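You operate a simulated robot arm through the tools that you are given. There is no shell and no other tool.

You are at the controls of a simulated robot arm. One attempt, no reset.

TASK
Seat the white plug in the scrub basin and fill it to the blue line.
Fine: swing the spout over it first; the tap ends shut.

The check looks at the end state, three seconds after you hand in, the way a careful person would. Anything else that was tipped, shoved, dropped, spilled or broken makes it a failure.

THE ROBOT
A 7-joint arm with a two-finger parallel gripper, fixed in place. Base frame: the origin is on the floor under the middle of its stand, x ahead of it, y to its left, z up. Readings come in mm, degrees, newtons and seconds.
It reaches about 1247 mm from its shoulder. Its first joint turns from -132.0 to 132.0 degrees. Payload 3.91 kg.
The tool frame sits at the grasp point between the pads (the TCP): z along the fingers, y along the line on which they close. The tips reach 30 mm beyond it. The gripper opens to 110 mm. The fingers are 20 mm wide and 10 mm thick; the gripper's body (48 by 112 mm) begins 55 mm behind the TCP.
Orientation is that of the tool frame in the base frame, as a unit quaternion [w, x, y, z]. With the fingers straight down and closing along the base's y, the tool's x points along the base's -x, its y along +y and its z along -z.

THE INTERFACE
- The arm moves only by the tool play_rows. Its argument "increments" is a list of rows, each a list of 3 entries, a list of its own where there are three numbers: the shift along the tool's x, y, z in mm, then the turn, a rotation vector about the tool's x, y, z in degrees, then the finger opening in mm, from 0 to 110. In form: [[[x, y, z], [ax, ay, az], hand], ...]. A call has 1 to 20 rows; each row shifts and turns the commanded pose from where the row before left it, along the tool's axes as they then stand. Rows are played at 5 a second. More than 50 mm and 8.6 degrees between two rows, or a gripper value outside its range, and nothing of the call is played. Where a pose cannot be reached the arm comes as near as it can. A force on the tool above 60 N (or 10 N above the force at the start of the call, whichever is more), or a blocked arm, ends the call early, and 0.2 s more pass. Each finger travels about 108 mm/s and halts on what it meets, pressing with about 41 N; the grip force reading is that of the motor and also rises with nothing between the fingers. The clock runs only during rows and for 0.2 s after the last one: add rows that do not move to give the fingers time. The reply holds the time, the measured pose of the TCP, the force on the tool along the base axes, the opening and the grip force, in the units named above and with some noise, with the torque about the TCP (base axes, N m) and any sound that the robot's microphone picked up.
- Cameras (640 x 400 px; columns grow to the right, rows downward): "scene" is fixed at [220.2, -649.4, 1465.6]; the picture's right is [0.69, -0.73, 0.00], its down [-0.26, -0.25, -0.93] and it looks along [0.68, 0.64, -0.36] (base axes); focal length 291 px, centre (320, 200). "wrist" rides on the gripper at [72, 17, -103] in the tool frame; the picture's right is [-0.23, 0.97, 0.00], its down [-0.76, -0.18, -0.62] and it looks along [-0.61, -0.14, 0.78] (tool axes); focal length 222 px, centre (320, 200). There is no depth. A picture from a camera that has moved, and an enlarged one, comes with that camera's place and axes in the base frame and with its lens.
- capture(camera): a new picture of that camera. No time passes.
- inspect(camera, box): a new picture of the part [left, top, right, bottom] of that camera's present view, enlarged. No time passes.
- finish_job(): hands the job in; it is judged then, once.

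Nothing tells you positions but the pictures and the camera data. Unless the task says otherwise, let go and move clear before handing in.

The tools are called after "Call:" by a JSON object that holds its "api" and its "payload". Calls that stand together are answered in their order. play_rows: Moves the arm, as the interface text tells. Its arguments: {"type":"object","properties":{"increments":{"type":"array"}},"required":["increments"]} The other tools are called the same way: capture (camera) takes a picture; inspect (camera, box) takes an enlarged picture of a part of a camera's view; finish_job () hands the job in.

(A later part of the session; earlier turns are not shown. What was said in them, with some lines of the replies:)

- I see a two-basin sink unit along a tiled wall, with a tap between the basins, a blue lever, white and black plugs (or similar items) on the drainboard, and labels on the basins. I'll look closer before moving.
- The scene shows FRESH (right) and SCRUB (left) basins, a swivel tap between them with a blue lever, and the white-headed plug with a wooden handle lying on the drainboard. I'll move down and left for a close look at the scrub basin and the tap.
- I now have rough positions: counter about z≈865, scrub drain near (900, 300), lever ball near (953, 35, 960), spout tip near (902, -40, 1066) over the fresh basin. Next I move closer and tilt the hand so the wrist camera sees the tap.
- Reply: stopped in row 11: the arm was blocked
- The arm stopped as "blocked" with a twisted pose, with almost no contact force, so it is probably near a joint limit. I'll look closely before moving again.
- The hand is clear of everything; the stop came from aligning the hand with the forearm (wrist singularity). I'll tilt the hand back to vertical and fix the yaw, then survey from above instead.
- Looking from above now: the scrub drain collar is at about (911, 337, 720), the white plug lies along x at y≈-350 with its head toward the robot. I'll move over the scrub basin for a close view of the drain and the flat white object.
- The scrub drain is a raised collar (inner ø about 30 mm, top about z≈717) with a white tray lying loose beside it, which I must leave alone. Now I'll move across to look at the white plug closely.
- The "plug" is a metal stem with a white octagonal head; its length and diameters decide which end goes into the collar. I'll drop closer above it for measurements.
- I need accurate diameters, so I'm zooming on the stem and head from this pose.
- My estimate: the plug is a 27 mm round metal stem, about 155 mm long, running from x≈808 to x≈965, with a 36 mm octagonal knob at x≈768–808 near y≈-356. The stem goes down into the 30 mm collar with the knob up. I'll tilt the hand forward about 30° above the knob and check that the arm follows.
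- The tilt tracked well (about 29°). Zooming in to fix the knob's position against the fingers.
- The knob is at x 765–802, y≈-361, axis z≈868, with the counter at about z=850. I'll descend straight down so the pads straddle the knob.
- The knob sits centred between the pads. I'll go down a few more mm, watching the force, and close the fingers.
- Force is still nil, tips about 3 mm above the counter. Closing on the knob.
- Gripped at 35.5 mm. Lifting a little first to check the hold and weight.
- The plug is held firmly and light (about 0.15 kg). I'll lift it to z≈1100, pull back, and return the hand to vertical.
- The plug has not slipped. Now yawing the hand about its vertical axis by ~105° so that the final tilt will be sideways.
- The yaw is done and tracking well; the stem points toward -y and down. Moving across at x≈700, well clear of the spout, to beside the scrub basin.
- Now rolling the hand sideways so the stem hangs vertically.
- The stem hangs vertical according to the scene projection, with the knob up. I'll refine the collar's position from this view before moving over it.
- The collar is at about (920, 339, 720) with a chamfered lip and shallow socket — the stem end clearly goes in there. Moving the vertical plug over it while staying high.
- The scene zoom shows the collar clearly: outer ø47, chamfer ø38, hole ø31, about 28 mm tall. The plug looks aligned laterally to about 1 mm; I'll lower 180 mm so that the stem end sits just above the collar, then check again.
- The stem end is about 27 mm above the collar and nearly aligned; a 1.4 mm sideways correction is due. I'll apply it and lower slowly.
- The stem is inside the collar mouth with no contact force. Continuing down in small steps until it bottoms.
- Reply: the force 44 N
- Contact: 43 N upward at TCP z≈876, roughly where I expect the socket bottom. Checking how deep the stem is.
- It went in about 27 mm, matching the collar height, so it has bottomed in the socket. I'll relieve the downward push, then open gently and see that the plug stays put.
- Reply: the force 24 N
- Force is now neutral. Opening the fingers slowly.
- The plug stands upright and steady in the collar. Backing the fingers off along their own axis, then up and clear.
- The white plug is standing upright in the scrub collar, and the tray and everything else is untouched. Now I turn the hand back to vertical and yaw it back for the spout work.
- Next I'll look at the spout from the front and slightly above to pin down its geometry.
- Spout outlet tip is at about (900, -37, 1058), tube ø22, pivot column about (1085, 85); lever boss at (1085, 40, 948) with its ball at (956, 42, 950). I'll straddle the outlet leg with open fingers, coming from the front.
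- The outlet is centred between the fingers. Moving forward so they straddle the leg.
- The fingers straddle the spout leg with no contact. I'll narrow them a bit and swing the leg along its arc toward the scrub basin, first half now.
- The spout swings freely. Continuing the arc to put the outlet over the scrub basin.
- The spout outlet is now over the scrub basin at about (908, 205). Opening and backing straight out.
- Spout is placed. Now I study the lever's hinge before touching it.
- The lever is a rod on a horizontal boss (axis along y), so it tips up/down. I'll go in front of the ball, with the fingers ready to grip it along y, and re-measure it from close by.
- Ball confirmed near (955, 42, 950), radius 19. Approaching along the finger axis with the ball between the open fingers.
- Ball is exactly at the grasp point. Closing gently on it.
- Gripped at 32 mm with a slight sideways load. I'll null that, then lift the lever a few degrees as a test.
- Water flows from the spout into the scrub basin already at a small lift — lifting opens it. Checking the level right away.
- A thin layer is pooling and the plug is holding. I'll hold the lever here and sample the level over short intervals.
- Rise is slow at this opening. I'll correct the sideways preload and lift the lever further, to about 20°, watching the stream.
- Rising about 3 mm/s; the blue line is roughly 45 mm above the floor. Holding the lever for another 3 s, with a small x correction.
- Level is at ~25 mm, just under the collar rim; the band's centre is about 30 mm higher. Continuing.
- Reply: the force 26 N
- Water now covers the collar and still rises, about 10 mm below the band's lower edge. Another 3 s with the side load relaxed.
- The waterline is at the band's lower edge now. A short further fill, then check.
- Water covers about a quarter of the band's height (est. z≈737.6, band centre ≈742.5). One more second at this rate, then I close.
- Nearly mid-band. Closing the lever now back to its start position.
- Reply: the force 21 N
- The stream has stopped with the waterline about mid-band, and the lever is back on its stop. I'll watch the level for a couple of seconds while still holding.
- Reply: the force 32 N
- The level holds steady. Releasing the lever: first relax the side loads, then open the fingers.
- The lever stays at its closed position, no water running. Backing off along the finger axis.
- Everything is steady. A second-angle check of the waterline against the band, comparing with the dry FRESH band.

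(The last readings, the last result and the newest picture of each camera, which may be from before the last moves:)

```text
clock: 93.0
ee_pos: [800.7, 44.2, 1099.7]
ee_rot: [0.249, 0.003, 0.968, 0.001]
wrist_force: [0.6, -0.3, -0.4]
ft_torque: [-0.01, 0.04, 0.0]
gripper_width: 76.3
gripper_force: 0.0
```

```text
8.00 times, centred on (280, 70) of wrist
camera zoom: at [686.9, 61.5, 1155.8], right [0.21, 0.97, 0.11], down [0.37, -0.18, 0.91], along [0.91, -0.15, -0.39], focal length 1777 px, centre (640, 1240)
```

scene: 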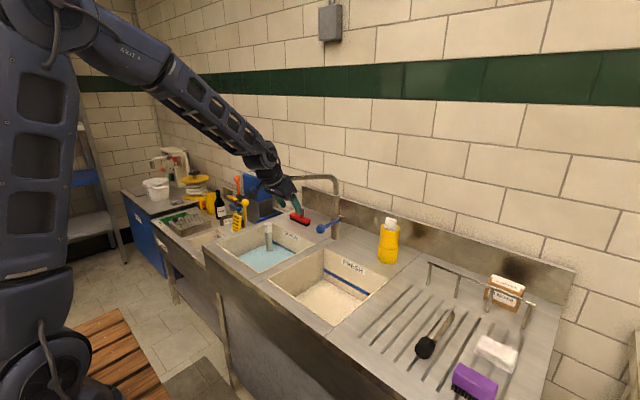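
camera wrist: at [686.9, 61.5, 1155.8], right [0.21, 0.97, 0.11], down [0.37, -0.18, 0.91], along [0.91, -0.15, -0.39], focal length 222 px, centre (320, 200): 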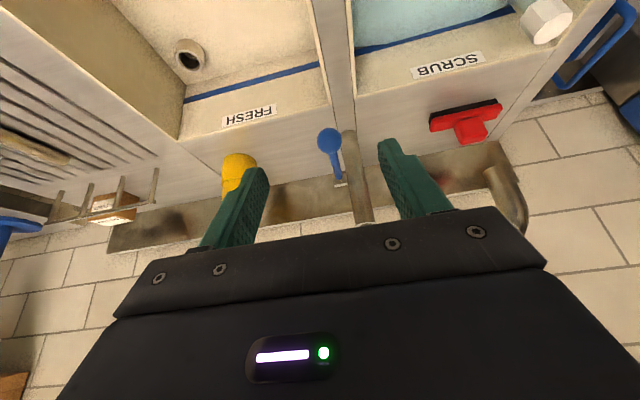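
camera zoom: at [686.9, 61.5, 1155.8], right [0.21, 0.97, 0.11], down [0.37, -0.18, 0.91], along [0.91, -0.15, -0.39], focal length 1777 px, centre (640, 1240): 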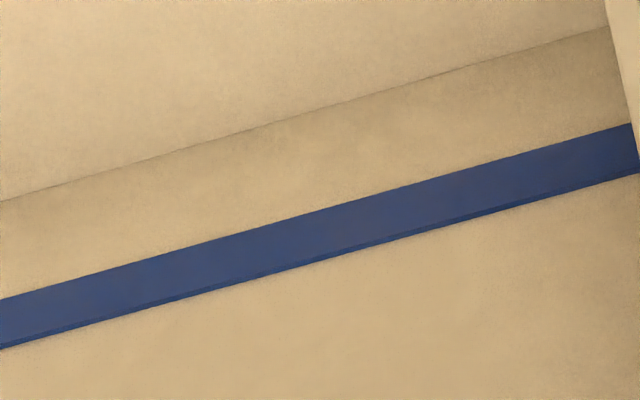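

From both views the waterline sits within the blue band, around its middle, and it hasn't changed since closing. The lever is in its original closed position and the stream is off. Moving the arm well clear.

Call:
{"api": "play_rows", "payload": {"increments": [[[17, 0, -38], [0, 0, 0], 76], [[17, 0, -38], [0, 0, 0], 76], [[17, 0, -38], [0, 0, 0], 76], [[17, 0, -38], [0, 0, 0], 76], [[17, 0, -38], [0, 0, 0], 76], [[17, 0, -38], [0, 0, 0], 76], [[0, 0, 0], [0, 7.25, 0], 76], [[0, 0, 0], [0, 7.25, 0], 76], [[0, 0, 0], [0, 7.25, 0], 76], [[0, 0, 0], [0, 7.25, 0], 76], [[0, 0, 0], [0, 0, 0], 76], [[0, 0, 0], [0, 0, 0], 76]]}}

Call:
{"api": "capture", "payload": {"camera": "scene"}}

Call:
{"api": "inspect", "payload": {"camera": "scene", "box": [200, 160, 360, 290]}}

Call:
{"api": "inspect", "payload": {"camera": "scene", "box": [270, 234, 302, 256]}}

```text
clock: 95.6
ee_pos: [602.6, 45.2, 1250.4]
ee_rot: [-0.002, 0.003, 1.0, 0.001]
wrist_force: [-0.4, 0.8, -0.2]
ft_torque: [-0.02, 0.0, -0.02]
gripper_width: 75.9
gripper_force: 0.0
```

```text
taken
```

scene: 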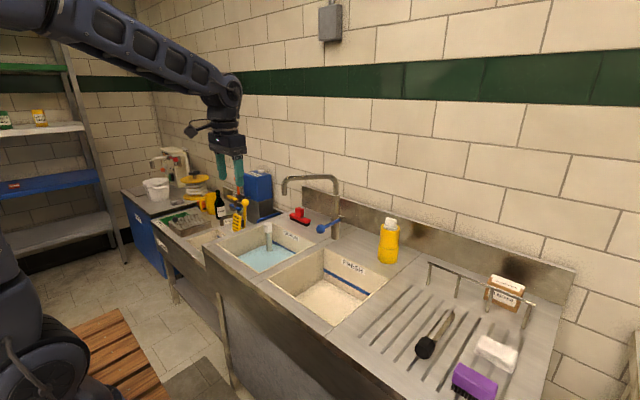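

```text
3.08 times, centred on (280, 225) of scene
camera zoom: at [220.2, -649.4, 1465.6], right [0.69, -0.73, 0.0], down [-0.26, -0.25, -0.93], along [0.68, 0.64, -0.36], focal length 896 px, centre (443, 123)
```

zoom: 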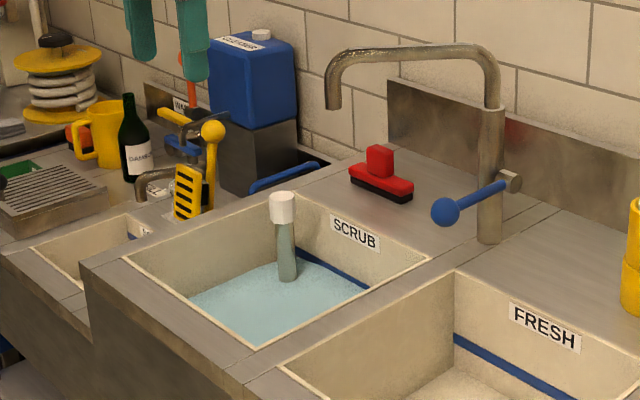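

```text
16.00 times, centred on (286, 245) of scene
camera zoom: at [220.2, -649.4, 1465.6], right [0.69, -0.73, 0.0], down [-0.26, -0.25, -0.93], along [0.68, 0.64, -0.36], focal length 4659 px, centre (864, -520)
```

zoom: 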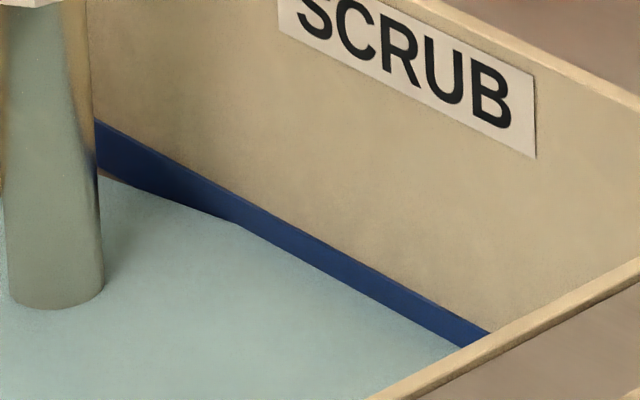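

The plug stands seated in the scrub basin, the spout is over it, the water is steady at the blue line, the lever is shut, nothing else was moved, and the arm is clear. Handing in.

Call:
{"api": "finish_job", "payload": {}}

```text
The job is handed in.
```

The job is handed in. The white plug is seated in the scrub basin, the basin is filled to the blue line, and the tap is shut. I don't have the result of the check.

- **Plug:** it stands upright with its stem in the drain collar. It went in about 27 mm, roughly the collar's full height. The water level did not change over the 8 seconds I watched after shutting the tap.
- **Water level:** the waterline sits inside the blue band, about 40% up from its lower edge, or roughly 1.5 mm below the middle. I checked it from both cameras.
- **Spout and tap:** I swung the spout over the scrub basin before opening the tap. The lever is back where it started and no water is running.
- **Everything else:** I saw nothing tipped, shoved or spilled. The loose white tray on the basin floor is now under water. It had not shifted when the water covered it, but I could not see it clearly at the end.

The gripper is open and the arm is clear of the sink.
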